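You operate a simulated robot arm through the tools that you are given. There is no shell and no other tool. Be economical: measure what you need, move in short steps, check, and stop when the job is done.

Carry out the task below with a simulated two-armed robot. There is one attempt and no reset: what you move stays moved.

TASK
Pick up the white tin from the top of the trestle table with one hand, pass it to the other hand and put it on the top of the wooden cabinet. Put the loose copper elbow from the top of the trestle table on the top of the toolbox lid. Count the brass plugs on the top of the trestle table, then put as many of the tool batteries from the top of the trestle table on the shelf under the grey table. Fetch the blue plastic pipe and stand it on top of the red-capped valve. Fetch the green key and set it on the window sill. Any order will do. Set down upright: white tin, tool battery, blue plastic pipe.

The check looks at the end state, three seconds after you hand in, the way a careful person would. Anything else that was tipped, shoved, dropped, spilled or broken makes it a failure. A push-on lid holds only when it is set on centred and level and pressed home; a screw cap is set on level and turned clockwise until tight.

THE ROBOT
Two 6-joint arms with two-finger parallel grippers on one trunk, on a base that drives. Base frame: it is fixed to the floor where the robot stands at the start and does not move with it; the origin is under the middle of the robot, x ahead of it, y to its left, z up; the surface under the hand at the start is at about z = 0.76. Units: m, degrees, N and s.
The left shoulder is at the start at [-0.077, 0.177, 0.832], the right one opposite. With the tool pointing down near the work surface each hand reaches from about 0.1 to 0.74 m from the robot's upright axis, wherever it stands, measured 20 degrees to its own side. Places, roughly: blue plastic pipe (3x3x6 cm) [0.7, 0.4, 0.8]; brass plug (4x4x4 cm) [0.5, 0.3, 0.8]; brass plug (5x5x4 cm) [0.5, 0.1, 0.8]; green key (3x8x7 cm) [1.4, 3.7, 0.6]; loose copper elbow (7x7x3 cm) [0.7, 0, 0.8]; red-capped valve [0.5, 0.5, 0.75]; shelf under the grey table [1.9, 2, 0.3]; tool battery [0.5, 0, 0.75]; top of the toolbox lid [1.9, -0.6, 0.3]; top of the wooden cabinet [1.5, -1.3, 0.7]; white tin [0.5, 0, 0.75]; window sill (15x124 cm) [2.6, 3.86, 1.08]. Payload 1.57 kg a hand.
Tool frame (each hand has its own): the origin (TCP) lies between the finger pads and is the grasp point; the fingertips stand 0.03 m ahead of it; z points along the fingers, y is the line along which they close. Largest opening 0.08 m; finger width 0.017, thickness 0.012; the body of the gripper, 0.04 by 0.082 m, starts 0.08 m behind the TCP.
Orientation is that of the tool frame in the base frame, as a unit quaternion [w, x, y, z]. With the fingers straight down and closing along the base's y, the tool's x points along the base's -x, its y along +y and its z along -z.

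THE INTERFACE
- The arms move only by the tool jog_arm. It takes "left_series", "right_series" or both (then of equal length, played together; a hand with none holds still); each is text: rows parted by semicolons, each of 6 numbers parted by spaces: the shift along the tool's x, y, z in units of 100 mm (1.0 is 100 mm), then the turn, a rotation vector about the tool's x, y, z in units of 60 degrees (1.0 is 60 degrees). In form: tx ty tz rx ry rz; .... A call has 1 to 8 rows; each row is the pose to reach, as a shift and turn from the pose commanded when the call began, along the tool's axes at that moment. "left_gripper" and "right_gripper" are, for a hand that has rows, the closure in counts, from 0 (fully open) to 255 (shut), set as the call begins (left out, the last holds). A call with a number of a shift or a turn outside -1 to 1 is refused whole. Rows are played at 5 a second. More than 0.05 m and 8.6 degrees between two rows, or a gripper value outside its range, and nothing of the call is played. A pose out of reach is approached as far as the arm can. The call stops where the force on the tool passes 40 N (or 10 N more than at its start, if that is more) or the arm is blocked; 0.2 s more then pass. The fingers move at their own pace (about 0.072 m/s each) and stop on an object; they squeeze with about 36 N. The grip force told is the motor's: it shows also when the fingers shut on nothing. Time passes only in rows, and 0.2 s behind the last, so rows that repeat a pose let the fingers close. It gives the time, the measured TCP pose, the force on the tool (base axes), the opening and the grip force at its end, in the units of the frame above (readings bear some noise), with the torque about the TCP (base axes, N m) and any sound that the robot's microphone picked up.
- Cameras (640 x 400 px; columns grow to the right, rows downward): "scene" is now at [0.0349, 0.013, 1.5516]; the picture's right is [0.18, -0.98, 0.00], its down [-0.76, -0.14, -0.63] and it looks along [0.62, 0.12, -0.78] (base axes); focal length 293 px, centre (320, 200). "left" rides on the left gripper at [0.072, 0.007, -0.122] in its tool frame; the picture's right is [-0.09, 1.00, 0.00], its down [-0.84, -0.08, -0.54] and it looks along [-0.54, -0.05, 0.84] (tool axes); focal length 238 px, centre (320, 200). "right" rides on the right gripper at [0.072, -0.007, -0.122] in its tool frame; the picture's right is [0.09, 1.00, 0.00], its down [-0.84, 0.08, -0.54] and it looks along [-0.54, 0.05, 0.84] (tool axes); focal length 238 px, centre (320, 200). There is no depth. A picture from a camera that has moved, and an enlarged one, comes with that camera's place and axes in the base frame and with its lens.
- grab_frame(camera): a new picture of that camera. The clock stands still meanwhile.
- raise_lower(by): slides the trunk up (or, below 0, down) by that many m; the arms and the scene camera ride with it, the base frame stays. It gives what a move gives, with no picture.
- base_move(legs): drives the robot by 1 to 6 legs, each [ahead, left, turn to the left] in m, m and degrees, along the robot's own axes; the way and the turn of a leg run together, so that a leg with both is an arc; at most 1.5 m and 180 degrees a leg. The arms and the cameras ride along, it lands a little off, and it stops where it bumps. It gives what a move gives.
- turn_head(pan, tilt): turns the head with the scene camera to pan (to the left, within 143 degrees either way) and tilt (down, from -29 to 69), counted from straight ahead of the robot. It gives what a move gives.
- close_up(camera, box): a new picture of the part [left, top, right, bottom] of that camera's present view, enlarged. The clock stands still meanwhile.
- sign_off(): hands the job in; it is judged then, once.

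Go step by step. Nothing tells you exact positions but the pictures and the camera data: compare them with the known pose of the tool, close in by small moves and look again before you grip or let go. The budget is 196 turns and 176 pictures, counting those below and the enlarged ones. Unless the task says otherwise, let go and move clear before handing in, and close with one line.

The tools are called as name(argument=value, ...) on one line, values as JSON. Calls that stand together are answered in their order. jog_arm: Moves the arms, as the interface text tells. Its arguments: {"type":"object","properties":{"left_series":{"type":"string"},"left_gripper":{"type":"number"},"right_series":{"type":"string"},"right_gripper":{"type":"number"}},"required":[]} The other tools are called the same way: raise_lower (by) slides the trunk up or down; base_move (legs) drives the base; turn_head (pan, tilt) turns the head that bears the scene camera; grab_frame (camera) takes a picture; close_up (camera, box) takes an enlarged picture of a part of a camera's view; sign_off () hands the job in.

At the start:

```text
clock: 0.0
left_tool_pos: [0.4173, 0.3334, 1.0276]
left_orientation: [0.0, 0.0, 1.0, 0.0]
left_force: [-0.4, -0.4, -0.2]
left_torque: [0.03, -0.02, -0.04]
left_grip_width: 0.0799
left_grasp_force: 0.0
right_tool_pos: [0.5484, -0.0692, 1.0485]
right_orientation: [0.0, 0.0, 1.0, 0.001]
right_force: [0.4, 0.3, -0.7]
right_torque: [-0.02, -0.01, 0.0]
right_grip_width: 0.0802
right_grasp_force: 0.0
trunk travel left (down, up): [-0.275, 0.053]
robot x, y, heading: [-0.0007, -0.0022, -0.2]
head pan, tilt: [10.5, 50.8]
```

scene: 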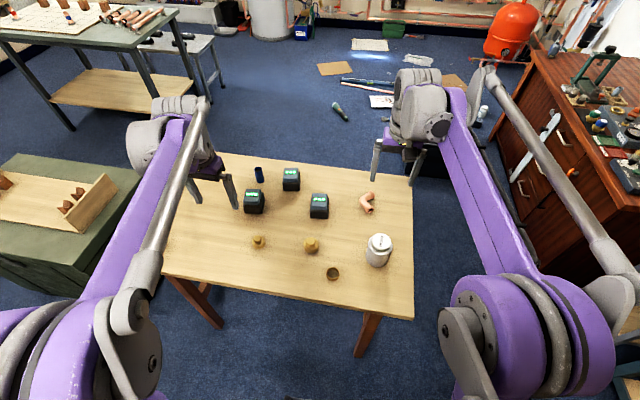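
right: 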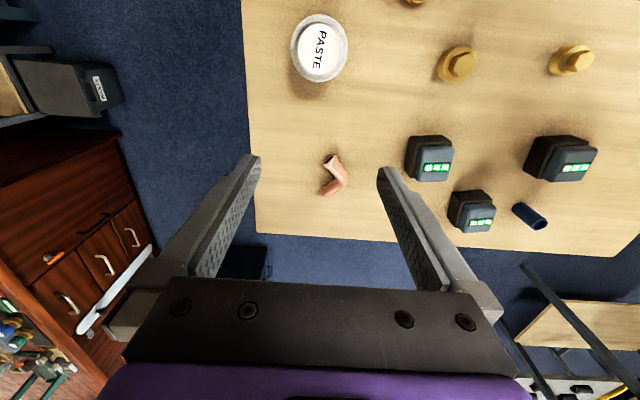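
left: 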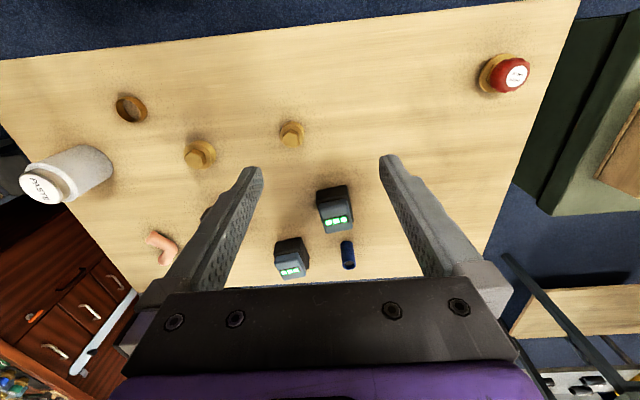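

I see the table with a tin, elbow, two brass plugs, a brass ring, three batteries, the blue pipe and (left camera) the red-capped valve. First I look closer to count and to locate everything.

close_up(camera="scene", box=[160, 140, 420, 302])

close_up(camera="left", box=[0, 30, 560, 300])

turn_head(pan=-40, tilt=25)

grab_frame(camera="scene")

turn_head(pan=50, tilt=20)

grab_frame(camera="scene")

```text
2.46 times, centred on (290, 221) of scene
camera zoom: at [0.0349, 0.013, 1.5516], right [0.18, -0.98, 0.0], down [-0.76, -0.14, -0.63], along [0.62, 0.12, -0.78], focal length 722 px, centre (394, 148)
```

zoom: 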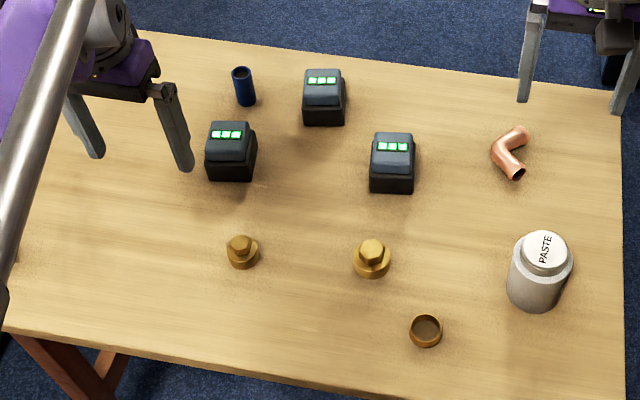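

```text
1.14 times, centred on (280, 165) of left
camera zoom: at [0.3447, 0.3399, 1.1501], right [0.09, 1.0, 0.0], down [0.84, -0.08, 0.54], along [0.54, -0.05, -0.84], focal length 272 px, centre (366, 240)
```

zoom: 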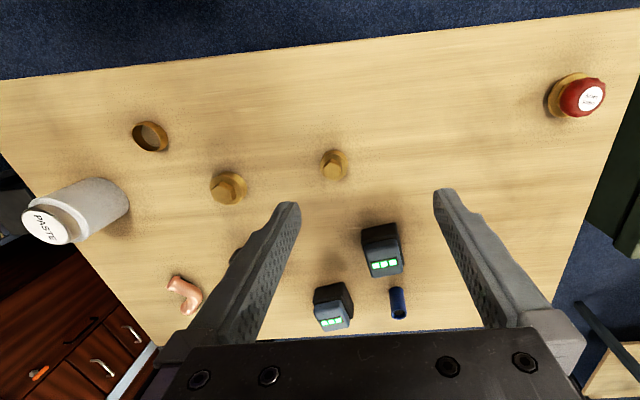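

```text
clock: 1.2
left_tool_pos: [0.4176, 0.3326, 1.0284]
left_orientation: [0.0, 0.0, 1.0, 0.0]
left_force: [-0.2, 0.3, -0.4]
left_torque: [-0.02, 0.02, 0.02]
left_grip_width: 0.08
left_grasp_force: 0.0
right_tool_pos: [0.5481, -0.0685, 1.0473]
right_orientation: [0.0, -0.001, 1.0, 0.0]
right_force: [0.5, 0.5, -0.2]
right_torque: [-0.01, 0.02, 0.02]
right_grip_width: 0.0799
right_grasp_force: 0.0
trunk travel left (down, up): [-0.275, 0.053]
robot x, y, heading: [0.0014, -0.0012, -0.0]
head pan, tilt: [-40.0, 25.0]
```

```text
170 pictures are left
camera scene: at [0.0306, -0.0601, 1.5901], right [-0.64, -0.77, 0.0], down [-0.32, 0.27, -0.91], along [0.69, -0.58, -0.42], focal length 293 px, centre (320, 200)
```

scene: 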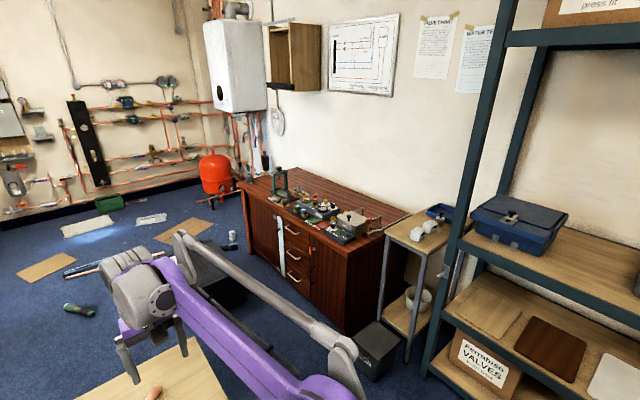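

```text
clock: 2.8
left_tool_pos: [0.4169, 0.3327, 1.0289]
left_orientation: [0.0, 0.001, 1.0, 0.0]
left_force: [0.7, -0.1, 0.2]
left_torque: [-0.01, 0.04, -0.02]
left_grip_width: 0.0801
left_grasp_force: 0.0
right_tool_pos: [0.5478, -0.0681, 1.0474]
right_orientation: [0.0, 0.0, 1.0, 0.0]
right_force: [-0.5, -0.1, 0.1]
right_torque: [0.01, -0.01, 0.04]
right_grip_width: 0.0801
right_grasp_force: 0.0
trunk travel left (down, up): [-0.275, 0.053]
robot x, y, heading: [-0.0046, -0.0006, -0.1]
head pan, tilt: [50.0, 20.0]
```

```text
169 pictures are left
camera scene: at [0.0198, 0.0704, 1.5983], right [0.77, -0.64, 0.0], down [-0.22, -0.26, -0.94], along [0.6, 0.72, -0.34], focal length 293 px, centre (320, 200)
```

scene: 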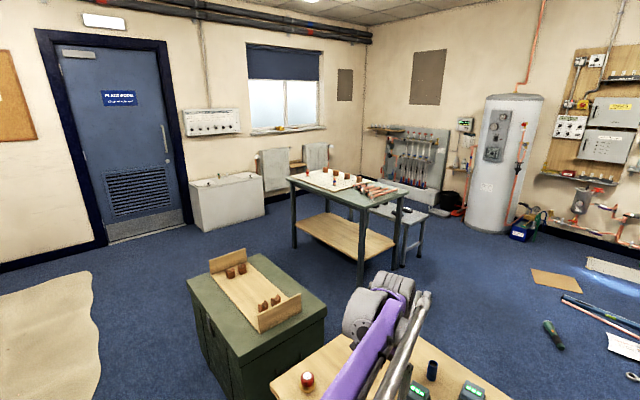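

Two plugs stand on the table so far (the third brass thing is an open ring), with the pipe near (0.715, 0.366) and the valve near (0.395, 0.585). I look straight down to judge the clearance between base and table before edging closer.

turn_head(pan=0, tilt=69)

grab_frame(camera="scene")

turn_head(pan=45, tilt=55)

grab_frame(camera="scene")

```text
clock: 4.0
left_tool_pos: [0.4164, 0.3334, 1.0287]
left_orientation: [0.0, 0.0, 1.0, 0.0]
left_force: [-0.7, -0.1, 0.2]
left_torque: [0.03, 0.02, 0.01]
left_grip_width: 0.08
left_grasp_force: 0.1
right_tool_pos: [0.5489, -0.0688, 1.0484]
right_orientation: [0.0, 0.001, 1.0, 0.0]
right_force: [0.8, -0.1, 0.5]
right_torque: [0.0, 0.02, 0.0]
right_grip_width: 0.0801
right_grasp_force: 0.1
trunk travel left (down, up): [-0.275, 0.053]
robot x, y, heading: [-0.0029, -0.0025, 0.0]
head pan, tilt: [0.0, 68.8]
```

```text
168 pictures are left
camera scene: at [0.0159, -0.0008, 1.5308], right [0.0, -1.0, 0.0], down [-0.93, 0.0, -0.36], along [0.36, 0.0, -0.93], focal length 293 px, centre (320, 200)
```

scene: 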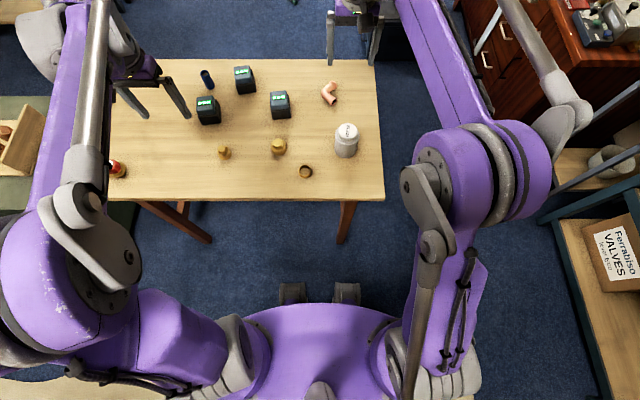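

```text
clock: 5.1
left_tool_pos: [0.4186, 0.3332, 1.0285]
left_orientation: [-0.001, 0.0, 1.0, 0.0]
left_force: [-0.4, -0.1, -0.7]
left_torque: [0.0, 0.01, 0.02]
left_grip_width: 0.0797
left_grasp_force: 0.0
right_tool_pos: [0.5482, -0.0685, 1.0481]
right_orientation: [0.001, 0.0, 1.0, 0.0]
right_force: [-0.6, 0.0, -0.7]
right_torque: [-0.01, -0.04, 0.03]
right_grip_width: 0.0798
right_grasp_force: 0.0
trunk travel left (down, up): [-0.275, 0.053]
robot x, y, heading: [0.0027, 0.0006, 0.0]
head pan, tilt: [45.0, 55.0]
```

```text
167 pictures are left
camera scene: at [0.011, 0.05, 1.5461], right [0.71, -0.71, 0.0], down [-0.58, -0.58, -0.57], along [0.41, 0.41, -0.82], focal length 293 px, centre (320, 200)
```

scene: 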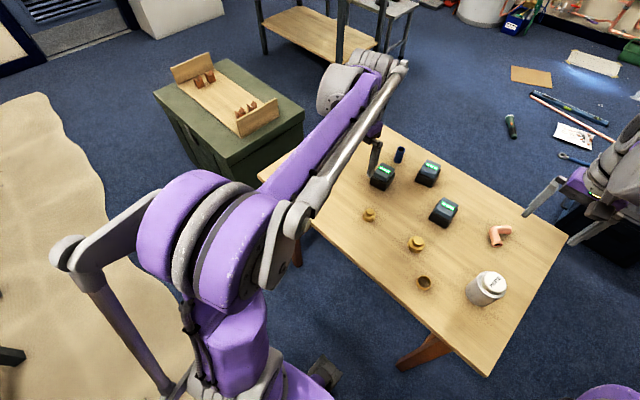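

There is about 0.2 m of free floor ahead of the base. I edge forward and left 0.1 m so the left hand can reach the pipe and the valve.

base_move(legs=[[0.1, 0.1, 0]])

grab_frame(camera="left")

```text
clock: 6.7
left_tool_pos: [0.5142, 0.4324, 1.0275]
left_orientation: [0.0, 0.001, 1.0, 0.001]
left_force: [0.0, 0.7, 0.4]
left_torque: [0.02, 0.01, 0.02]
left_grip_width: 0.0799
left_grasp_force: 0.0
right_tool_pos: [0.645, 0.0305, 1.0478]
right_orientation: [0.0, 0.0, 1.0, 0.0]
right_force: [0.3, 0.3, -0.5]
right_torque: [0.0, 0.04, 0.03]
right_grip_width: 0.0799
right_grasp_force: 0.2
trunk travel left (down, up): [-0.275, 0.053]
robot x, y, heading: [0.0976, 0.0995, -0.0]
head pan, tilt: [45.0, 55.0]
```

```text
166 pictures are left
camera left: at [0.4418, 0.4394, 1.15], right [0.09, 1.0, 0.0], down [0.84, -0.08, 0.54], along [0.54, -0.05, -0.84], focal length 238 px, centre (320, 200)
```

left: 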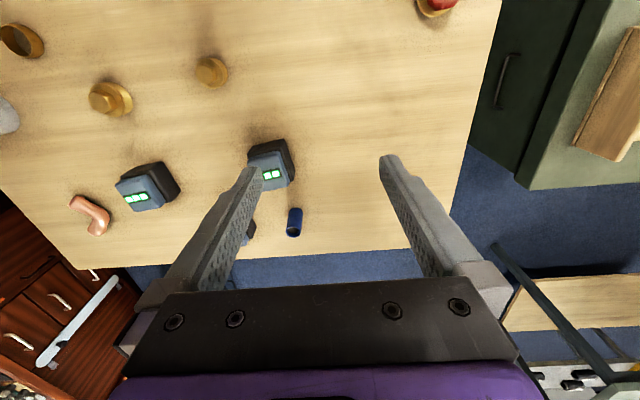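

The left hand is at (0.514, 0.432, 1.03). I move it above the pipe and look again.

jog_arm(left_series="-0.45 -0.15 0.2 0 0 0; -0.95 -0.33 0.4 0 0 0", left_gripper=0)

jog_arm(left_series="-0.45 -0.15 0.2 0 0 0; -0.9 -0.33 0.4 0 0 0; -1 -0.33 0.5 0 0 0")

grab_frame(camera="left")

```text
refused: row 1 steps farther than a row can; nothing moved
```

```text
refused: row 1 steps farther than a row can; nothing moved
```

```text
165 pictures are left
camera left: at [0.4418, 0.4394, 1.15], right [0.09, 1.0, 0.0], down [0.84, -0.08, 0.54], along [0.54, -0.05, -0.84], focal length 238 px, centre (320, 200)
```

left: 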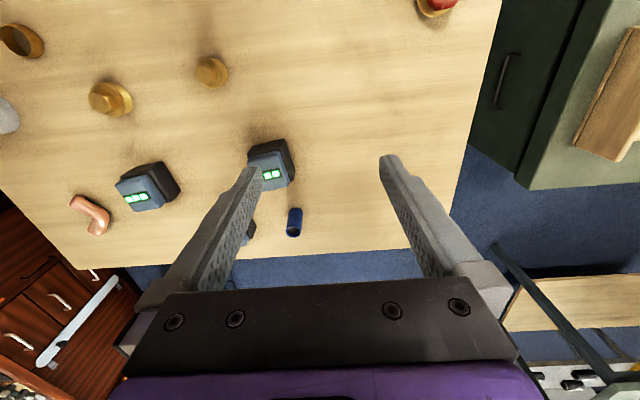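

The norm of a step has to stay under 0.05 m; I use smaller rows.

jog_arm(left_series="-0.33 -0.11 0.15 0 0 0; -0.66 -0.22 0.3 0 0 0; -1 -0.33 0.45 0 0 0", left_gripper=0)

jog_arm(left_series="-0.33 -0.11 0.15 0 0 0; -0.66 -0.22 0.3 0 0 0; -1 -0.33 0.45 0 0 0; -1 -0.33 0.45 0 0 0")

grab_frame(camera="left")

```text
clock: 7.5
left_tool_pos: [0.6155, 0.3988, 0.9805]
left_orientation: [0.0, 0.001, 1.0, 0.0]
left_force: [-0.4, -0.3, -0.4]
left_torque: [0.0, 0.02, -0.02]
left_grip_width: 0.08
left_grasp_force: 0.0
right_tool_pos: [0.6462, 0.0307, 1.0479]
right_orientation: [0.0, 0.0, 1.0, 0.001]
right_force: [0.5, -0.7, -0.1]
right_torque: [0.0, 0.02, 0.04]
right_grip_width: 0.0801
right_grasp_force: 0.1
trunk travel left (down, up): [-0.275, 0.053]
robot x, y, heading: [0.0996, 0.1002, 0.1]
head pan, tilt: [45.0, 55.0]
```

```text
clock: 8.5
left_tool_pos: [0.715, 0.3662, 0.9384]
left_orientation: [0.0, 0.0, 1.0, 0.0]
left_force: [-0.4, -0.6, 0.5]
left_torque: [-0.03, 0.0, 0.01]
left_grip_width: 0.0802
left_grasp_force: 0.0
right_tool_pos: [0.644, 0.0297, 1.0478]
right_orientation: [-0.001, 0.0, 1.0, 0.0]
right_force: [0.1, -0.7, -0.3]
right_torque: [-0.01, -0.01, -0.01]
right_grip_width: 0.0803
right_grasp_force: 0.0
trunk travel left (down, up): [-0.275, 0.053]
robot x, y, heading: [0.0954, 0.0977, 0.1]
head pan, tilt: [45.0, 55.0]
```

```text
164 pictures are left
camera left: at [0.6417, 0.3731, 1.0604], right [0.09, 1.0, 0.0], down [0.84, -0.08, 0.54], along [0.54, -0.05, -0.84], focal length 238 px, centre (320, 200)
```

left: 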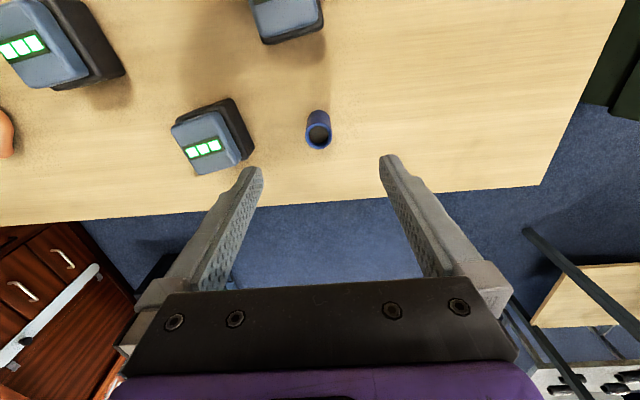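

The pipe stands right under the left hand at (0.717, 0.365). I half close the fingers, descend and grip.

jog_arm(left_series="0 0 0.3 0 0 0; -0.02 -0.01 0.6 0 0 0; -0.02 -0.01 0.9 0 0 0", left_gripper=80)

jog_arm(left_series="0 0 0.2 0 0 0; 0 0 0.42 0 0 0")

jog_arm(left_series="0 0 0 0 0 0; 0 0 0 0 0 0; 0 0 0 0 0 0; 0 0 0 0 0 0", left_gripper=255)

grab_frame(camera="left")

```text
clock: 9.3
left_tool_pos: [0.7176, 0.366, 0.847]
left_orientation: [0.0, 0.0, 1.0, 0.0]
left_force: [0.1, 0.7, -0.4]
left_torque: [-0.02, -0.01, -0.01]
left_grip_width: 0.0546
left_grasp_force: 0.1
right_tool_pos: [0.6461, 0.0315, 1.0476]
right_orientation: [0.001, 0.0, 1.0, 0.0]
right_force: [0.3, 0.4, -0.4]
right_torque: [0.02, -0.01, -0.02]
right_grip_width: 0.0797
right_grasp_force: 0.1
trunk travel left (down, up): [-0.275, 0.053]
robot x, y, heading: [0.0972, 0.1007, 0.1]
head pan, tilt: [45.0, 55.0]
```

```text
clock: 9.9
left_tool_pos: [0.717, 0.3664, 0.8064]
left_orientation: [-0.001, -0.001, 1.0, 0.0]
left_force: [0.9, -0.2, 0.3]
left_torque: [0.0, -0.03, 0.02]
left_grip_width: 0.055
left_grasp_force: 0.1
right_tool_pos: [0.6455, 0.0308, 1.048]
right_orientation: [0.0, 0.0, 1.0, 0.0]
right_force: [-0.5, 0.0, 0.2]
right_torque: [0.01, -0.02, -0.01]
right_grip_width: 0.0802
right_grasp_force: 0.0
trunk travel left (down, up): [-0.275, 0.053]
robot x, y, heading: [0.0971, 0.1029, 0.0]
head pan, tilt: [45.0, 55.0]
```

```text
clock: 10.9
left_tool_pos: [0.7167, 0.3673, 0.8063]
left_orientation: [0.001, 0.0, 1.0, 0.0]
left_force: [0.1, -0.3, 0.7]
left_torque: [0.01, -0.01, -0.02]
left_grip_width: 0.0269
left_grasp_force: 35.9
right_tool_pos: [0.6457, 0.0301, 1.0481]
right_orientation: [0.0, 0.0, 1.0, 0.0]
right_force: [0.2, -0.1, 0.1]
right_torque: [0.01, 0.01, 0.01]
right_grip_width: 0.08
right_grasp_force: 0.0
trunk travel left (down, up): [-0.275, 0.053]
robot x, y, heading: [0.0949, 0.1014, -0.1]
head pan, tilt: [45.0, 55.0]
```

```text
163 pictures are left
camera left: at [0.6442, 0.3729, 0.9285], right [0.09, 1.0, 0.0], down [0.84, -0.08, 0.54], along [0.54, -0.05, -0.84], focal length 238 px, centre (320, 200)
```

left: 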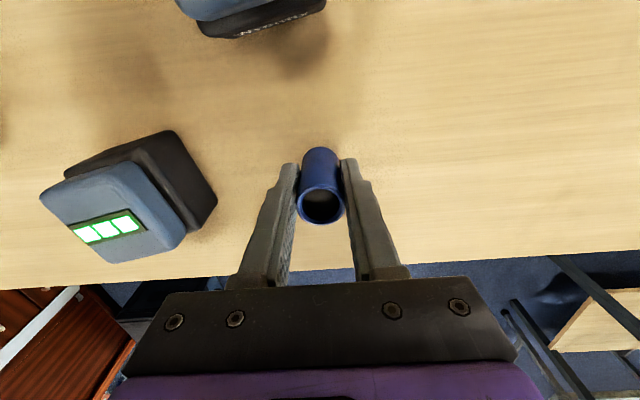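

The pipe is gripped (27 mm). I lift it and carry it over towards the valve.

jog_arm(left_series="0 0 -0.4 0 0 0; 0 0 -0.8 0 0 0; 0 0 -1 0 0 0")

jog_arm(left_series="0.4 0.27 0 0 0 0; 0.8 0.54 -0.1 0 0 0")

jog_arm(left_series="0.4 0.27 0 0 0 0; 0.8 0.54 -0.1 0 0 0")

jog_arm(left_series="0.4 0.27 0 0 0 0; 0.8 0.54 0 0 0 0")

jog_arm(left_series="0.4 0.27 0 0 0 0; 0.8 0.54 0 0 0 0; 0.8 0.54 0 0 0 0")

grab_frame(camera="left")

grab_frame(camera="scene")

```text
clock: 11.7
left_tool_pos: [0.7154, 0.3666, 0.9048]
left_orientation: [0.0, 0.0, 1.0, -0.001]
left_force: [0.1, 0.0, 0.6]
left_torque: [0.0, -0.02, 0.0]
left_grip_width: 0.0268
left_grasp_force: 36.4
right_tool_pos: [0.6451, 0.0301, 1.0491]
right_orientation: [0.0, 0.0, 1.0, 0.0]
right_force: [0.0, 0.9, 0.0]
right_torque: [0.02, 0.0, 0.02]
right_grip_width: 0.0798
right_grasp_force: 0.0
trunk travel left (down, up): [-0.275, 0.053]
robot x, y, heading: [0.0961, 0.0989, 0.2]
head pan, tilt: [45.0, 55.0]
```

```text
clock: 12.3
left_tool_pos: [0.635, 0.4196, 0.9159]
left_orientation: [0.0, 0.001, 1.0, 0.0]
left_force: [0.0, -0.1, 0.4]
left_torque: [-0.04, 0.0, 0.0]
left_grip_width: 0.0269
left_grasp_force: 35.7
right_tool_pos: [0.6437, 0.0319, 1.0487]
right_orientation: [0.0, 0.0, 1.0, 0.0]
right_force: [-0.4, 0.8, -0.5]
right_torque: [0.0, 0.0, 0.0]
right_grip_width: 0.0798
right_grasp_force: 0.2
trunk travel left (down, up): [-0.275, 0.053]
robot x, y, heading: [0.0995, 0.1011, 0.0]
head pan, tilt: [45.0, 55.0]
```

```text
clock: 12.9
left_tool_pos: [0.5562, 0.4725, 0.9256]
left_orientation: [0.001, -0.001, 1.0, 0.0]
left_force: [0.4, 0.3, 0.2]
left_torque: [0.01, 0.03, 0.03]
left_grip_width: 0.0271
left_grasp_force: 36.0
right_tool_pos: [0.6439, 0.0308, 1.0475]
right_orientation: [0.0, 0.001, 1.0, 0.0]
right_force: [0.4, -0.3, 0.2]
right_torque: [0.0, -0.03, 0.0]
right_grip_width: 0.08
right_grasp_force: 0.1
trunk travel left (down, up): [-0.275, 0.053]
robot x, y, heading: [0.1013, 0.0983, 0.4]
head pan, tilt: [45.0, 55.0]
```

```text
clock: 13.5
left_tool_pos: [0.4744, 0.527, 0.9237]
left_orientation: [-0.001, 0.001, 1.0, 0.0]
left_force: [-0.2, -0.3, 0.3]
left_torque: [0.02, -0.01, 0.0]
left_grip_width: 0.0268
left_grasp_force: 36.1
right_tool_pos: [0.646, 0.0304, 1.0477]
right_orientation: [0.0, 0.001, 1.0, 0.0]
right_force: [0.2, -0.1, 0.2]
right_torque: [-0.03, -0.04, 0.0]
right_grip_width: 0.0799
right_grasp_force: 0.0
trunk travel left (down, up): [-0.275, 0.053]
robot x, y, heading: [0.0961, 0.0981, -0.1]
head pan, tilt: [45.0, 55.0]
```

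```text
clock: 14.3
left_tool_pos: [0.3935, 0.5796, 0.9253]
left_orientation: [0.0, 0.001, 1.0, 0.0]
left_force: [0.5, 0.1, -0.3]
left_torque: [0.01, 0.0, -0.03]
left_grip_width: 0.0268
left_grasp_force: 35.5
right_tool_pos: [0.645, 0.0304, 1.0473]
right_orientation: [0.0, 0.0, 1.0, 0.001]
right_force: [0.0, 0.1, 0.1]
right_torque: [-0.02, 0.01, -0.03]
right_grip_width: 0.0799
right_grasp_force: 0.0
trunk travel left (down, up): [-0.275, 0.053]
robot x, y, heading: [0.0957, 0.1002, -0.3]
head pan, tilt: [45.0, 55.0]
```

```text
162 pictures are left
camera left: at [0.3209, 0.5872, 1.0477], right [0.09, 1.0, 0.0], down [0.84, -0.08, 0.54], along [0.54, -0.05, -0.84], focal length 238 px, centre (320, 200)
```

left: 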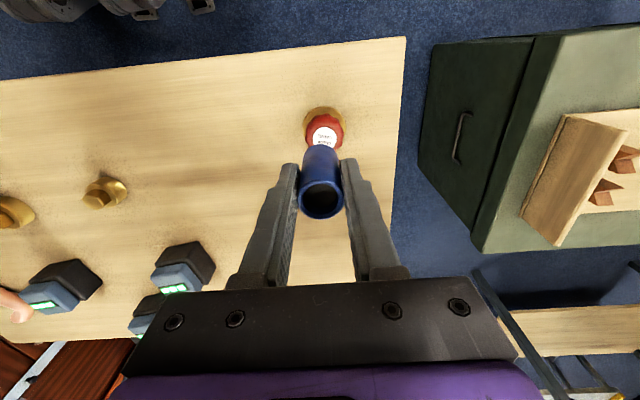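

```text
161 pictures are left
camera scene: at [0.1085, 0.1494, 1.5462], right [0.71, -0.71, 0.0], down [-0.58, -0.58, -0.57], along [0.41, 0.41, -0.82], focal length 293 px, centre (320, 200)
```

scene: 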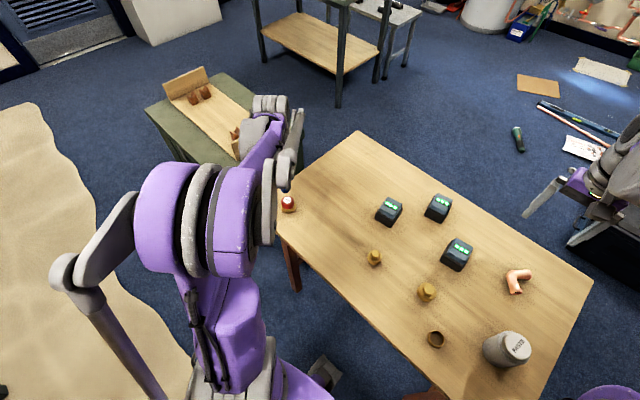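

The hand is close above the valve; both pictures put its cap near (0.40, 0.587) with its top near z 0.80. I enlarge for precision.

close_up(camera="left", box=[240, 80, 400, 180])

close_up(camera="scene", box=[240, 160, 340, 222])

```text
4.00 times, centred on (320, 130) of left
camera zoom: at [0.3209, 0.5872, 1.0477], right [0.09, 1.0, 0.0], down [0.84, -0.08, 0.54], along [0.54, -0.05, -0.84], focal length 953 px, centre (320, 480)
```

zoom: 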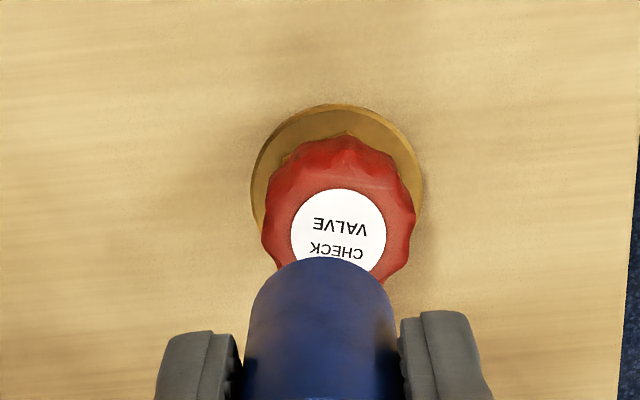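

```text
6.40 times, centred on (290, 191) of scene
camera zoom: at [0.1085, 0.1494, 1.5462], right [0.71, -0.71, 0.0], down [-0.58, -0.58, -0.57], along [0.41, 0.41, -0.82], focal length 1878 px, centre (512, 258)
```

zoom: 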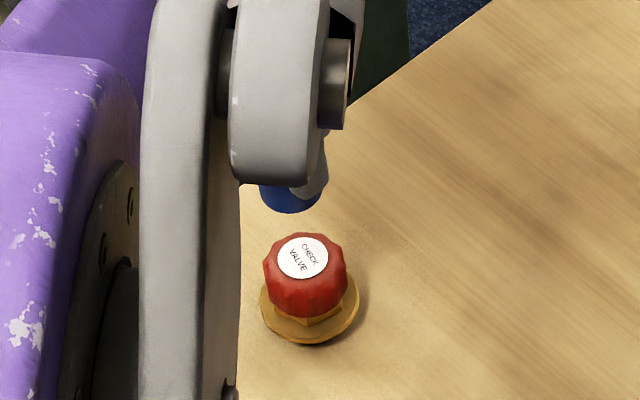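

The cap centre works out at (0.400, 0.585), its top at about z 0.81. I shift over it and come down to just above.

jog_arm(left_series="-0.07 0.05 0 0 0 0; -0.07 0.05 0.25 0 0 0; -0.07 0.05 0.5 0 0 0; -0.07 0.05 0.5 0 0 0")

grab_frame(camera="left")

close_up(camera="scene", box=[240, 160, 340, 222])

```text
clock: 15.3
left_tool_pos: [0.4036, 0.5866, 0.8765]
left_orientation: [0.001, 0.0, 1.0, 0.0]
left_force: [-0.1, 0.4, 0.1]
left_torque: [0.01, 0.0, 0.01]
left_grip_width: 0.026
left_grasp_force: 36.0
right_tool_pos: [0.6445, 0.0312, 1.0473]
right_orientation: [0.0, 0.001, 1.0, 0.0]
right_force: [0.6, 0.3, -0.2]
right_torque: [0.02, -0.01, 0.01]
right_grip_width: 0.0799
right_grasp_force: 0.1
trunk travel left (down, up): [-0.275, 0.053]
robot x, y, heading: [0.0954, 0.0986, -0.2]
head pan, tilt: [45.0, 55.0]
```

```text
158 pictures are left
camera left: at [0.3302, 0.5934, 0.9988], right [0.09, 1.0, 0.0], down [0.84, -0.08, 0.54], along [0.54, -0.05, -0.84], focal length 238 px, centre (320, 200)
```

left: 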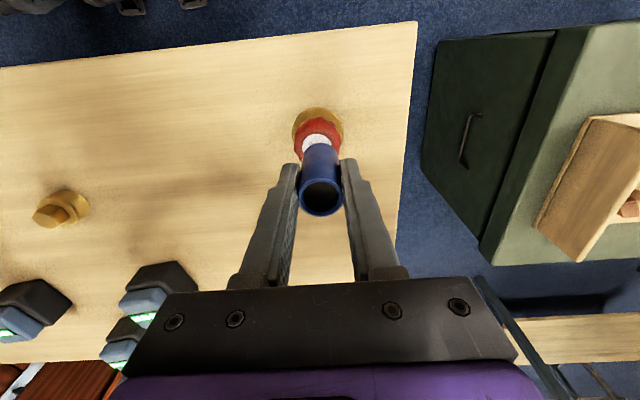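

```text
6.40 times, centred on (290, 191) of scene
camera zoom: at [0.1078, 0.1494, 1.5462], right [0.71, -0.71, 0.0], down [-0.58, -0.58, -0.57], along [0.41, 0.41, -0.82], focal length 1878 px, centre (512, 258)
```

zoom: 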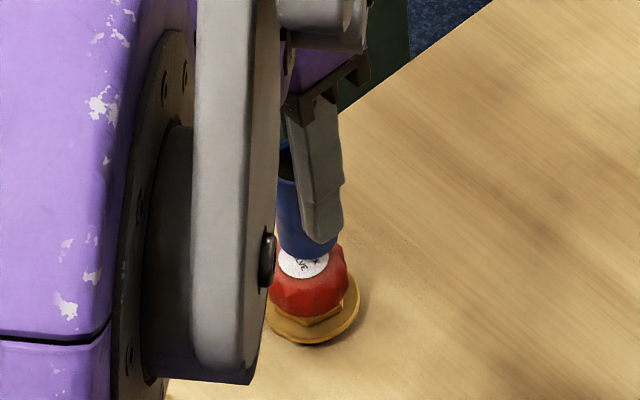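

close_up(camera="left", box=[270, 95, 370, 158])

```text
6.35 times, centred on (320, 126) of left
camera zoom: at [0.3302, 0.5934, 0.9988], right [0.09, 1.0, 0.0], down [0.84, -0.08, 0.54], along [0.54, -0.05, -0.84], focal length 1513 px, centre (320, 667)
```

zoom: 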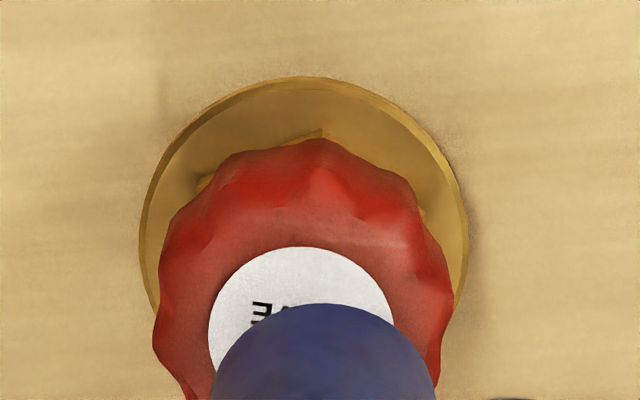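

Recomputed, the cap centre is at (0.400, 0.585) and the hand is 2–3 mm past it. I correct and lower slowly.

jog_arm(left_series="0.03 -0.02 0 0 0 0; 0.03 -0.02 0.06 0 0 0; 0.03 -0.02 0.12 0 0 0; 0.03 -0.02 0.16 0 0 0")

close_up(camera="scene", box=[240, 160, 340, 222])

```text
clock: 16.2
left_tool_pos: [0.3991, 0.5841, 0.8656]
left_orientation: [0.001, 0.0, 1.0, 0.002]
left_force: [-1.7, -1.6, 31.9]
left_torque: [-0.19, -0.03, -0.16]
left_grip_width: 0.0253
left_grasp_force: 35.7
right_tool_pos: [0.6437, 0.0298, 1.0476]
right_orientation: [0.001, 0.0, 1.0, 0.001]
right_force: [0.2, 0.1, 0.3]
right_torque: [0.02, 0.02, 0.01]
right_grip_width: 0.0799
right_grasp_force: 0.2
trunk travel left (down, up): [-0.275, 0.053]
robot x, y, heading: [0.0935, 0.0986, 0.1]
head pan, tilt: [45.0, 55.0]
stopped in row 4 (left hand): the force on the tool passed its limit at 46 N (the readings are from after the stop); the commanded pose is now the measured one
```

```text
6.40 times, centred on (290, 191) of scene
camera zoom: at [0.1064, 0.1473, 1.5465], right [0.71, -0.71, 0.0], down [-0.58, -0.58, -0.58], along [0.41, 0.41, -0.82], focal length 1878 px, centre (512, 258)
```

zoom: 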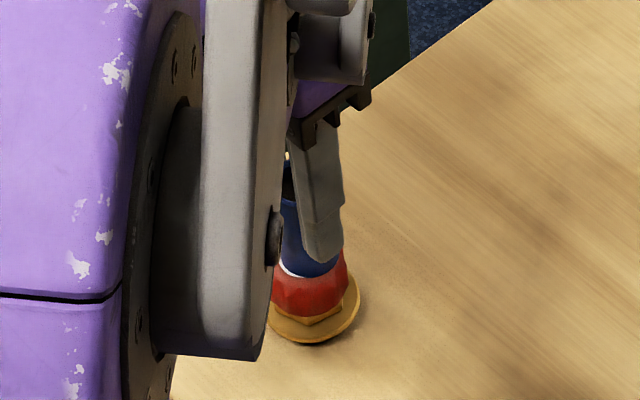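

The pipe touches the cap at 32 N. I relieve the press slightly before letting go.

jog_arm(left_series="0 0 -0.01 0 0 0; 0 0 -0.01 0 0 0")

close_up(camera="left", box=[240, 100, 400, 220])

```text
clock: 16.8
left_tool_pos: [0.3999, 0.5838, 0.866]
left_orientation: [0.001, 0.0, 1.0, 0.002]
left_force: [-1.9, -3.7, 29.0]
left_torque: [-0.31, 0.03, -0.01]
left_grip_width: 0.0252
left_grasp_force: 35.9
right_tool_pos: [0.6445, 0.0287, 1.0479]
right_orientation: [0.001, 0.001, 1.0, 0.001]
right_force: [0.4, -0.4, -0.2]
right_torque: [-0.03, -0.01, -0.01]
right_grip_width: 0.08
right_grasp_force: 0.0
trunk travel left (down, up): [-0.275, 0.053]
robot x, y, heading: [0.096, 0.1012, -0.0]
head pan, tilt: [45.0, 55.0]
```

```text
3.33 times, centred on (320, 160) of left
camera zoom: at [0.3274, 0.5906, 0.9873], right [0.09, 1.0, 0.0], down [0.84, -0.08, 0.54], along [0.54, -0.05, -0.84], focal length 794 px, centre (320, 333)
```

zoom: 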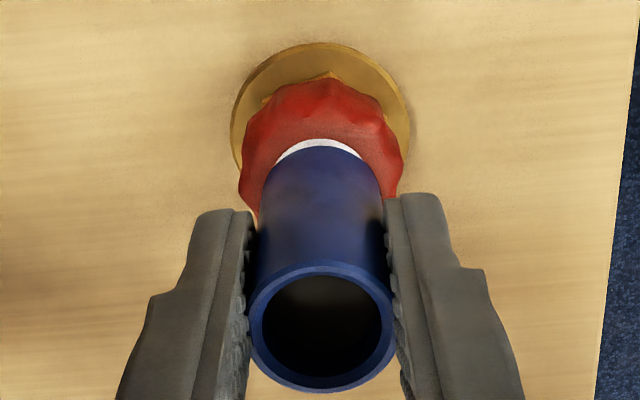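

jog_arm(left_series="0 0 -0.02 0 0 0; 0 0 -0.03 0 0 0; 0 0 -0.03 0 0 0")

```text
clock: 17.6
left_tool_pos: [0.4011, 0.5858, 0.8684]
left_orientation: [0.0, 0.0, 1.0, 0.001]
left_force: [0.2, 0.5, -0.2]
left_torque: [0.02, 0.0, 0.02]
left_grip_width: 0.0255
left_grasp_force: 35.7
right_tool_pos: [0.6445, 0.0308, 1.047]
right_orientation: [-0.001, 0.001, 1.0, -0.001]
right_force: [-0.2, 0.3, -0.6]
right_torque: [0.03, -0.02, -0.02]
right_grip_width: 0.08
right_grasp_force: 0.1
trunk travel left (down, up): [-0.275, 0.053]
robot x, y, heading: [0.0945, 0.0957, -0.1]
head pan, tilt: [45.0, 55.0]
```

The load is gone, so the pipe is at most a millimetre above the cap. I lower 1 mm, open, and go straight up.

jog_arm(left_series="0 0 0.01 0 0 0; 0 0 0.01 0 0 0")

jog_arm(left_series="0 0 0 0 0 0; 0 0 0 0 0 0; 0 0 0 0 0 0; 0 0 0 0 0 0", left_gripper=60)

grab_frame(camera="left")

```text
clock: 18.2
left_tool_pos: [0.4003, 0.5849, 0.8659]
left_orientation: [0.0, 0.0, 1.0, 0.001]
left_force: [1.3, 0.9, -0.5]
left_torque: [0.0, -0.03, -0.01]
left_grip_width: 0.0255
left_grasp_force: 35.8
right_tool_pos: [0.6454, 0.0304, 1.0471]
right_orientation: [0.0, 0.001, 1.0, -0.001]
right_force: [0.7, -0.2, 0.2]
right_torque: [-0.01, 0.03, -0.01]
right_grip_width: 0.0799
right_grasp_force: 0.0
trunk travel left (down, up): [-0.275, 0.053]
robot x, y, heading: [0.0985, 0.0999, -0.0]
head pan, tilt: [45.0, 55.0]
```

```text
clock: 19.2
left_tool_pos: [0.401, 0.5847, 0.8662]
left_orientation: [0.0, 0.001, 1.0, 0.001]
left_force: [-0.1, 0.2, 0.4]
left_torque: [0.0, 0.01, 0.0]
left_grip_width: 0.0613
left_grasp_force: 0.1
right_tool_pos: [0.6454, 0.0317, 1.047]
right_orientation: [0.0, -0.001, 1.0, 0.0]
right_force: [-0.1, 0.5, -0.5]
right_torque: [-0.01, 0.03, 0.04]
right_grip_width: 0.0801
right_grasp_force: 0.0
trunk travel left (down, up): [-0.275, 0.053]
robot x, y, heading: [0.0965, 0.0975, 0.2]
head pan, tilt: [45.0, 55.0]
```

```text
153 pictures are left
camera left: at [0.3286, 0.5917, 0.9877], right [0.09, 1.0, 0.0], down [0.84, -0.08, 0.54], along [0.54, -0.05, -0.84], focal length 238 px, centre (320, 200)
```

left: 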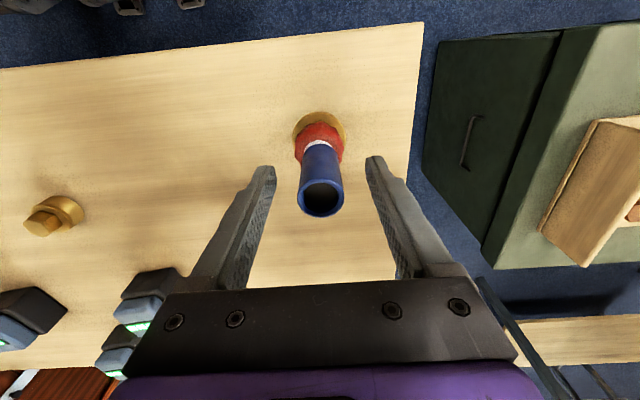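

The pipe stands on the valve. I back the left hand off upwards and bring the right hand back towards the tin, to take it from the side so the left can later take it from above.

jog_arm(left_series="0 0 -0.3 0 0 0; 0 0 -0.6 0 0 0; 0 0 -1 0 0 0", right_series="0.4 -0.24 0 0 0 0; 0.8 -0.49 0 0 0 0; 0.8 -0.49 0 0 0 0")

jog_arm(left_series="0 0 -0.3 0 0 0; 0 0 -0.6 0 0 0; 0 0 -0.6 0 0 0", right_series="0.4 -0.24 0 0 0 0; 0.8 -0.49 0 0 0 0; 0.8 -0.49 0 0 0 0")

jog_arm(right_series="0.4 -0.24 0 0 0 0; 0.8 -0.49 0 0 0 -0.125; 0.8 -0.49 0 0 0 -0.25; 0.8 -0.49 0 0 0 -0.375; 0.8 -0.49 0 0 0 -0.5")

jog_arm(right_series="0 0 0 0 -0.125 0; 0 0 0 0 -0.25 0; 0 0 0 0 -0.375 0; 0 0 0 0 -0.5 0; 0 0 0 0 -0.625 0; 0 0 0 0 -0.75 0; 0 0 0 0 -0.75 0")

grab_frame(camera="right")

turn_head(pan=0, tilt=55)

grab_frame(camera="scene")

```text
clock: 20.0
left_tool_pos: [0.3985, 0.5835, 0.9685]
left_orientation: [0.0, 0.0, 1.0, 0.0]
left_force: [0.8, 0.1, 0.4]
left_torque: [0.0, 0.02, 0.0]
left_grip_width: 0.0612
left_grasp_force: 0.0
right_tool_pos: [0.5648, -0.02, 1.0471]
right_orientation: [0.0, -0.001, 1.0, 0.0]
right_force: [-0.4, 0.6, -0.2]
right_torque: [0.03, -0.02, -0.04]
right_grip_width: 0.08
right_grasp_force: 0.1
trunk travel left (down, up): [-0.275, 0.053]
robot x, y, heading: [0.0993, 0.0978, 0.2]
head pan, tilt: [45.0, 55.0]
```

```text
clock: 20.8
left_tool_pos: [0.4016, 0.5857, 1.0271]
left_orientation: [-0.001, 0.0, 1.0, 0.001]
left_force: [0.0, -0.5, -0.3]
left_torque: [0.03, 0.01, 0.03]
left_grip_width: 0.061
left_grasp_force: 0.1
right_tool_pos: [0.4868, -0.0675, 1.0466]
right_orientation: [0.0, 0.0, 1.0, 0.0]
right_force: [0.4, 1.0, 0.4]
right_torque: [0.03, 0.04, 0.01]
right_grip_width: 0.08
right_grasp_force: 0.0
trunk travel left (down, up): [-0.275, 0.053]
robot x, y, heading: [0.0986, 0.0986, 0.2]
head pan, tilt: [45.0, 55.0]
```

```text
clock: 22.0
left_tool_pos: [0.4008, 0.5842, 1.0274]
left_orientation: [-0.001, 0.001, 1.0, 0.001]
left_force: [0.2, -0.1, 0.8]
left_torque: [-0.05, 0.01, 0.02]
left_grip_width: 0.0611
left_grasp_force: 0.0
right_tool_pos: [0.4046, -0.1154, 1.0476]
right_orientation: [0.0, -0.259, 0.966, -0.001]
right_force: [-0.1, -1.1, -0.6]
right_torque: [0.02, -0.05, -0.02]
right_grip_width: 0.0801
right_grasp_force: 0.0
trunk travel left (down, up): [-0.275, 0.053]
robot x, y, heading: [0.0984, 0.1054, 0.0]
head pan, tilt: [45.0, 55.0]
```

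```text
clock: 23.6
left_tool_pos: [0.4003, 0.5859, 1.0275]
left_orientation: [0.0, 0.0, 1.0, 0.0]
left_force: [0.6, -0.1, -0.1]
left_torque: [-0.01, -0.02, 0.01]
left_grip_width: 0.0611
left_grasp_force: 0.1
right_tool_pos: [0.4046, -0.1164, 1.0464]
right_orientation: [0.371, -0.238, 0.892, 0.099]
right_force: [-0.4, 0.5, 0.5]
right_torque: [-0.02, 0.0, 0.02]
right_grip_width: 0.0798
right_grasp_force: 0.0
trunk travel left (down, up): [-0.275, 0.053]
robot x, y, heading: [0.0985, 0.0994, -0.2]
head pan, tilt: [45.0, 55.0]
```

```text
152 pictures are left
camera right: at [0.2881, -0.1895, 1.0811], right [-0.55, 0.83, -0.07], down [0.14, 0.17, 0.98], along [0.82, 0.53, -0.21], focal length 238 px, centre (320, 200)
```

right: 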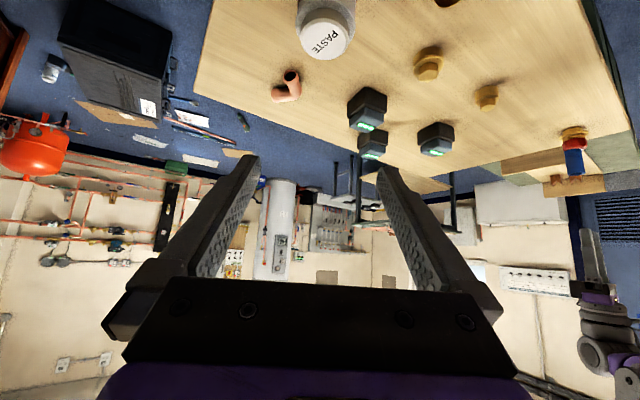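

```text
clock: 24.8
left_tool_pos: [0.4013, 0.5852, 1.027]
left_orientation: [0.0, 0.0, 1.0, 0.001]
left_force: [-0.1, -1.2, 0.3]
left_torque: [0.0, 0.01, -0.01]
left_grip_width: 0.0612
left_grasp_force: 0.1
right_tool_pos: [0.4046, -0.1169, 1.0466]
right_orientation: [0.37, -0.238, 0.892, 0.099]
right_force: [0.1, -0.7, -0.9]
right_torque: [0.0, 0.01, -0.01]
right_grip_width: 0.0801
right_grasp_force: 0.2
trunk travel left (down, up): [-0.275, 0.053]
robot x, y, heading: [0.0975, 0.1025, 0.0]
head pan, tilt: [0.0, 55.0]
```

```text
151 pictures are left
camera scene: at [0.1291, 0.0988, 1.5462], right [0.0, -1.0, 0.0], down [-0.82, 0.0, -0.57], along [0.57, 0.0, -0.82], focal length 293 px, centre (320, 200)
```

scene: 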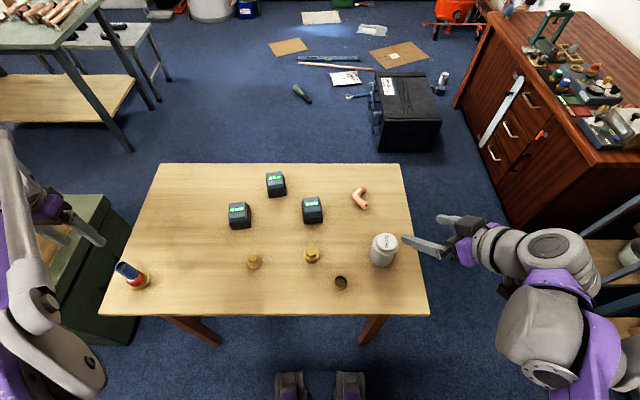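

Clear view now. I enlarge the tin for an exact place and height.

close_up(camera="scene", box=[345, 215, 425, 275])

close_up(camera="right", box=[260, 0, 400, 100])

```text
6.67 times, centred on (385, 245) of scene
camera zoom: at [0.1291, 0.0988, 1.5462], right [0.0, -1.0, 0.0], down [-0.82, 0.0, -0.57], along [0.57, 0.0, -0.82], focal length 1956 px, centre (-113, -100)
```

zoom: 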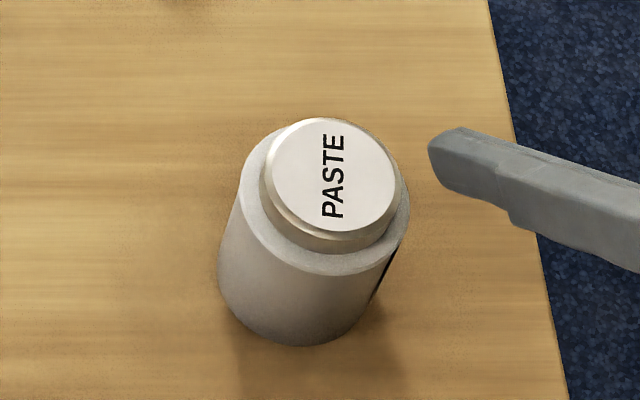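

```text
4.00 times, centred on (330, 50) of right
camera zoom: at [0.288, -0.1894, 1.0813], right [-0.55, 0.83, -0.07], down [0.14, 0.17, 0.97], along [0.82, 0.53, -0.21], focal length 953 px, centre (280, 800)
```

zoom: 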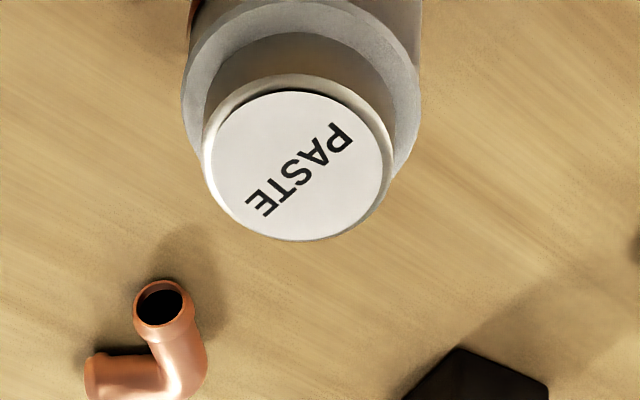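

Tin centre is near (0.476, -0.075): body 70 mm wide up to z 0.833, a cap up to z 0.857. I tilt the right hand 15° more and lower it behind the tin so it can take the body low down, leaving the upper body for the left hand.

jog_arm(right_series="0 0 0 0 -0.125 0; 0 0 0 0 -0.25 0; 0 0 0 0 -0.25 0")

jog_arm(right_series="0.4 0 0.18 0 0 0; 0.81 0 0.37 0 0 0")

jog_arm(right_series="0.4 0 0.18 0 0 0; 0.81 0 0.37 0 0 0; 0.81 0 0.37 0 0 0")

grab_frame(camera="right")

grab_frame(camera="scene")

```text
clock: 25.6
left_tool_pos: [0.4012, 0.5841, 1.0284]
left_orientation: [0.0, 0.0, 1.0, 0.001]
left_force: [-0.7, 0.2, 0.1]
left_torque: [0.04, 0.0, 0.0]
left_grip_width: 0.0612
left_grasp_force: 0.0
right_tool_pos: [0.4038, -0.1159, 1.0474]
right_orientation: [0.484, -0.223, 0.836, 0.129]
right_force: [0.2, -0.3, 0.8]
right_torque: [-0.03, -0.04, 0.03]
right_grip_width: 0.0799
right_grasp_force: 0.1
trunk travel left (down, up): [-0.275, 0.053]
robot x, y, heading: [0.0964, 0.0986, 0.1]
head pan, tilt: [0.0, 55.0]
```

```text
clock: 26.2
left_tool_pos: [0.4017, 0.5838, 1.0281]
left_orientation: [0.0, 0.0, 1.0, 0.001]
left_force: [-0.3, -0.7, -0.3]
left_torque: [0.01, 0.0, 0.02]
left_grip_width: 0.0611
left_grasp_force: 0.0
right_tool_pos: [0.4002, -0.1231, 0.961]
right_orientation: [0.483, -0.224, 0.837, 0.129]
right_force: [-0.2, -0.4, 0.5]
right_torque: [0.0, 0.0, 0.01]
right_grip_width: 0.0801
right_grasp_force: 0.0
trunk travel left (down, up): [-0.275, 0.053]
robot x, y, heading: [0.0971, 0.1012, 0.1]
head pan, tilt: [0.0, 55.0]
```

```text
clock: 27.0
left_tool_pos: [0.4001, 0.5854, 1.0266]
left_orientation: [0.0, 0.0, 1.0, 0.002]
left_force: [0.7, 0.5, 1.1]
left_torque: [0.01, 0.0, -0.03]
left_grip_width: 0.061
left_grasp_force: 0.0
right_tool_pos: [0.3929, -0.1241, 0.8854]
right_orientation: [0.482, -0.224, 0.837, 0.129]
right_force: [0.1, -0.3, -1.0]
right_torque: [-0.04, -0.04, -0.01]
right_grip_width: 0.0799
right_grasp_force: 0.2
right hand out of reach, approached as far as the arm can: row 2, 3
trunk travel left (down, up): [-0.275, 0.053]
robot x, y, heading: [0.0959, 0.1016, -0.0]
head pan, tilt: [0.0, 55.0]
```

```text
148 pictures are left
camera right: at [0.2718, -0.1988, 0.8833], right [-0.54, 0.84, -0.08], down [-0.08, 0.04, 1.0], along [0.84, 0.54, 0.05], focal length 238 px, centre (320, 200)
```

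right: 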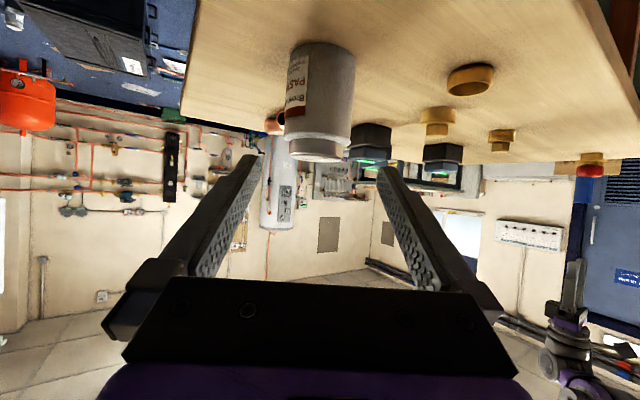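

```text
147 pictures are left
camera scene: at [0.1282, 0.0996, 1.5461], right [0.0, -1.0, 0.0], down [-0.82, 0.0, -0.57], along [0.57, 0.0, -0.82], focal length 293 px, centre (320, 200)
```

scene: 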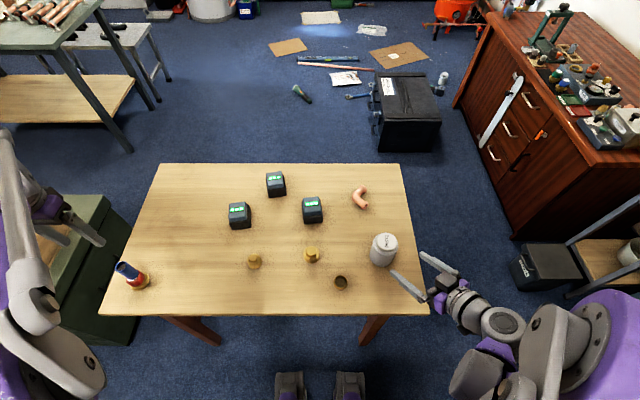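

The elbow is folded to its limit here. I back the base 0.15 m and then reach forward again.

base_move(legs=[[-0.15, 0, 0]])

jog_arm(right_series="-0.15 -0.17 0.26 0 0 0; -0.3 -0.35 0.52 0 0 0; -0.45 -0.53 0.8 0 0 0; -0.55 -0.7 1 0 0 0; -0.55 -0.7 1 0 0 0")

grab_frame(camera="right")

```text
clock: 28.3
left_tool_pos: [0.2552, 0.5841, 1.0277]
left_orientation: [-0.001, 0.0, 1.0, 0.001]
left_force: [-0.1, 0.5, 0.5]
left_torque: [-0.01, 0.0, -0.04]
left_grip_width: 0.0612
left_grasp_force: 0.0
right_tool_pos: [0.2459, -0.1244, 0.8847]
right_orientation: [0.483, -0.224, 0.837, 0.129]
right_force: [-0.6, 0.1, 0.0]
right_torque: [-0.01, -0.01, 0.0]
right_grip_width: 0.08
right_grasp_force: 0.0
trunk travel left (down, up): [-0.275, 0.053]
robot x, y, heading: [-0.0485, 0.0993, 0.1]
head pan, tilt: [0.0, 55.0]
```

```text
clock: 29.5
left_tool_pos: [0.2553, 0.5848, 1.0279]
left_orientation: [-0.001, 0.002, 1.0, 0.001]
left_force: [0.4, 0.7, 0.0]
left_torque: [0.03, -0.03, 0.0]
left_grip_width: 0.0613
left_grasp_force: 0.0
right_tool_pos: [0.3792, -0.1264, 0.8833]
right_orientation: [0.482, -0.223, 0.838, 0.128]
right_force: [0.0, 0.3, -0.1]
right_torque: [0.04, 0.01, -0.05]
right_grip_width: 0.0799
right_grasp_force: 0.0
trunk travel left (down, up): [-0.275, 0.053]
robot x, y, heading: [-0.0495, 0.0981, -0.0]
head pan, tilt: [0.0, 55.0]
```

```text
146 pictures are left
camera right: at [0.2595, -0.202, 0.8812], right [-0.54, 0.84, -0.08], down [-0.08, 0.04, 1.0], along [0.84, 0.54, 0.05], focal length 238 px, centre (320, 200)
```

right: 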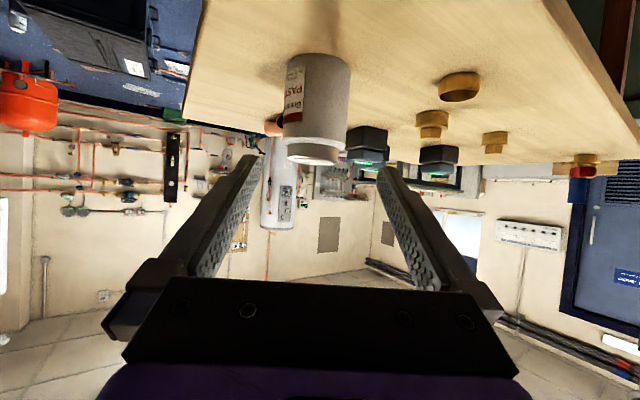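

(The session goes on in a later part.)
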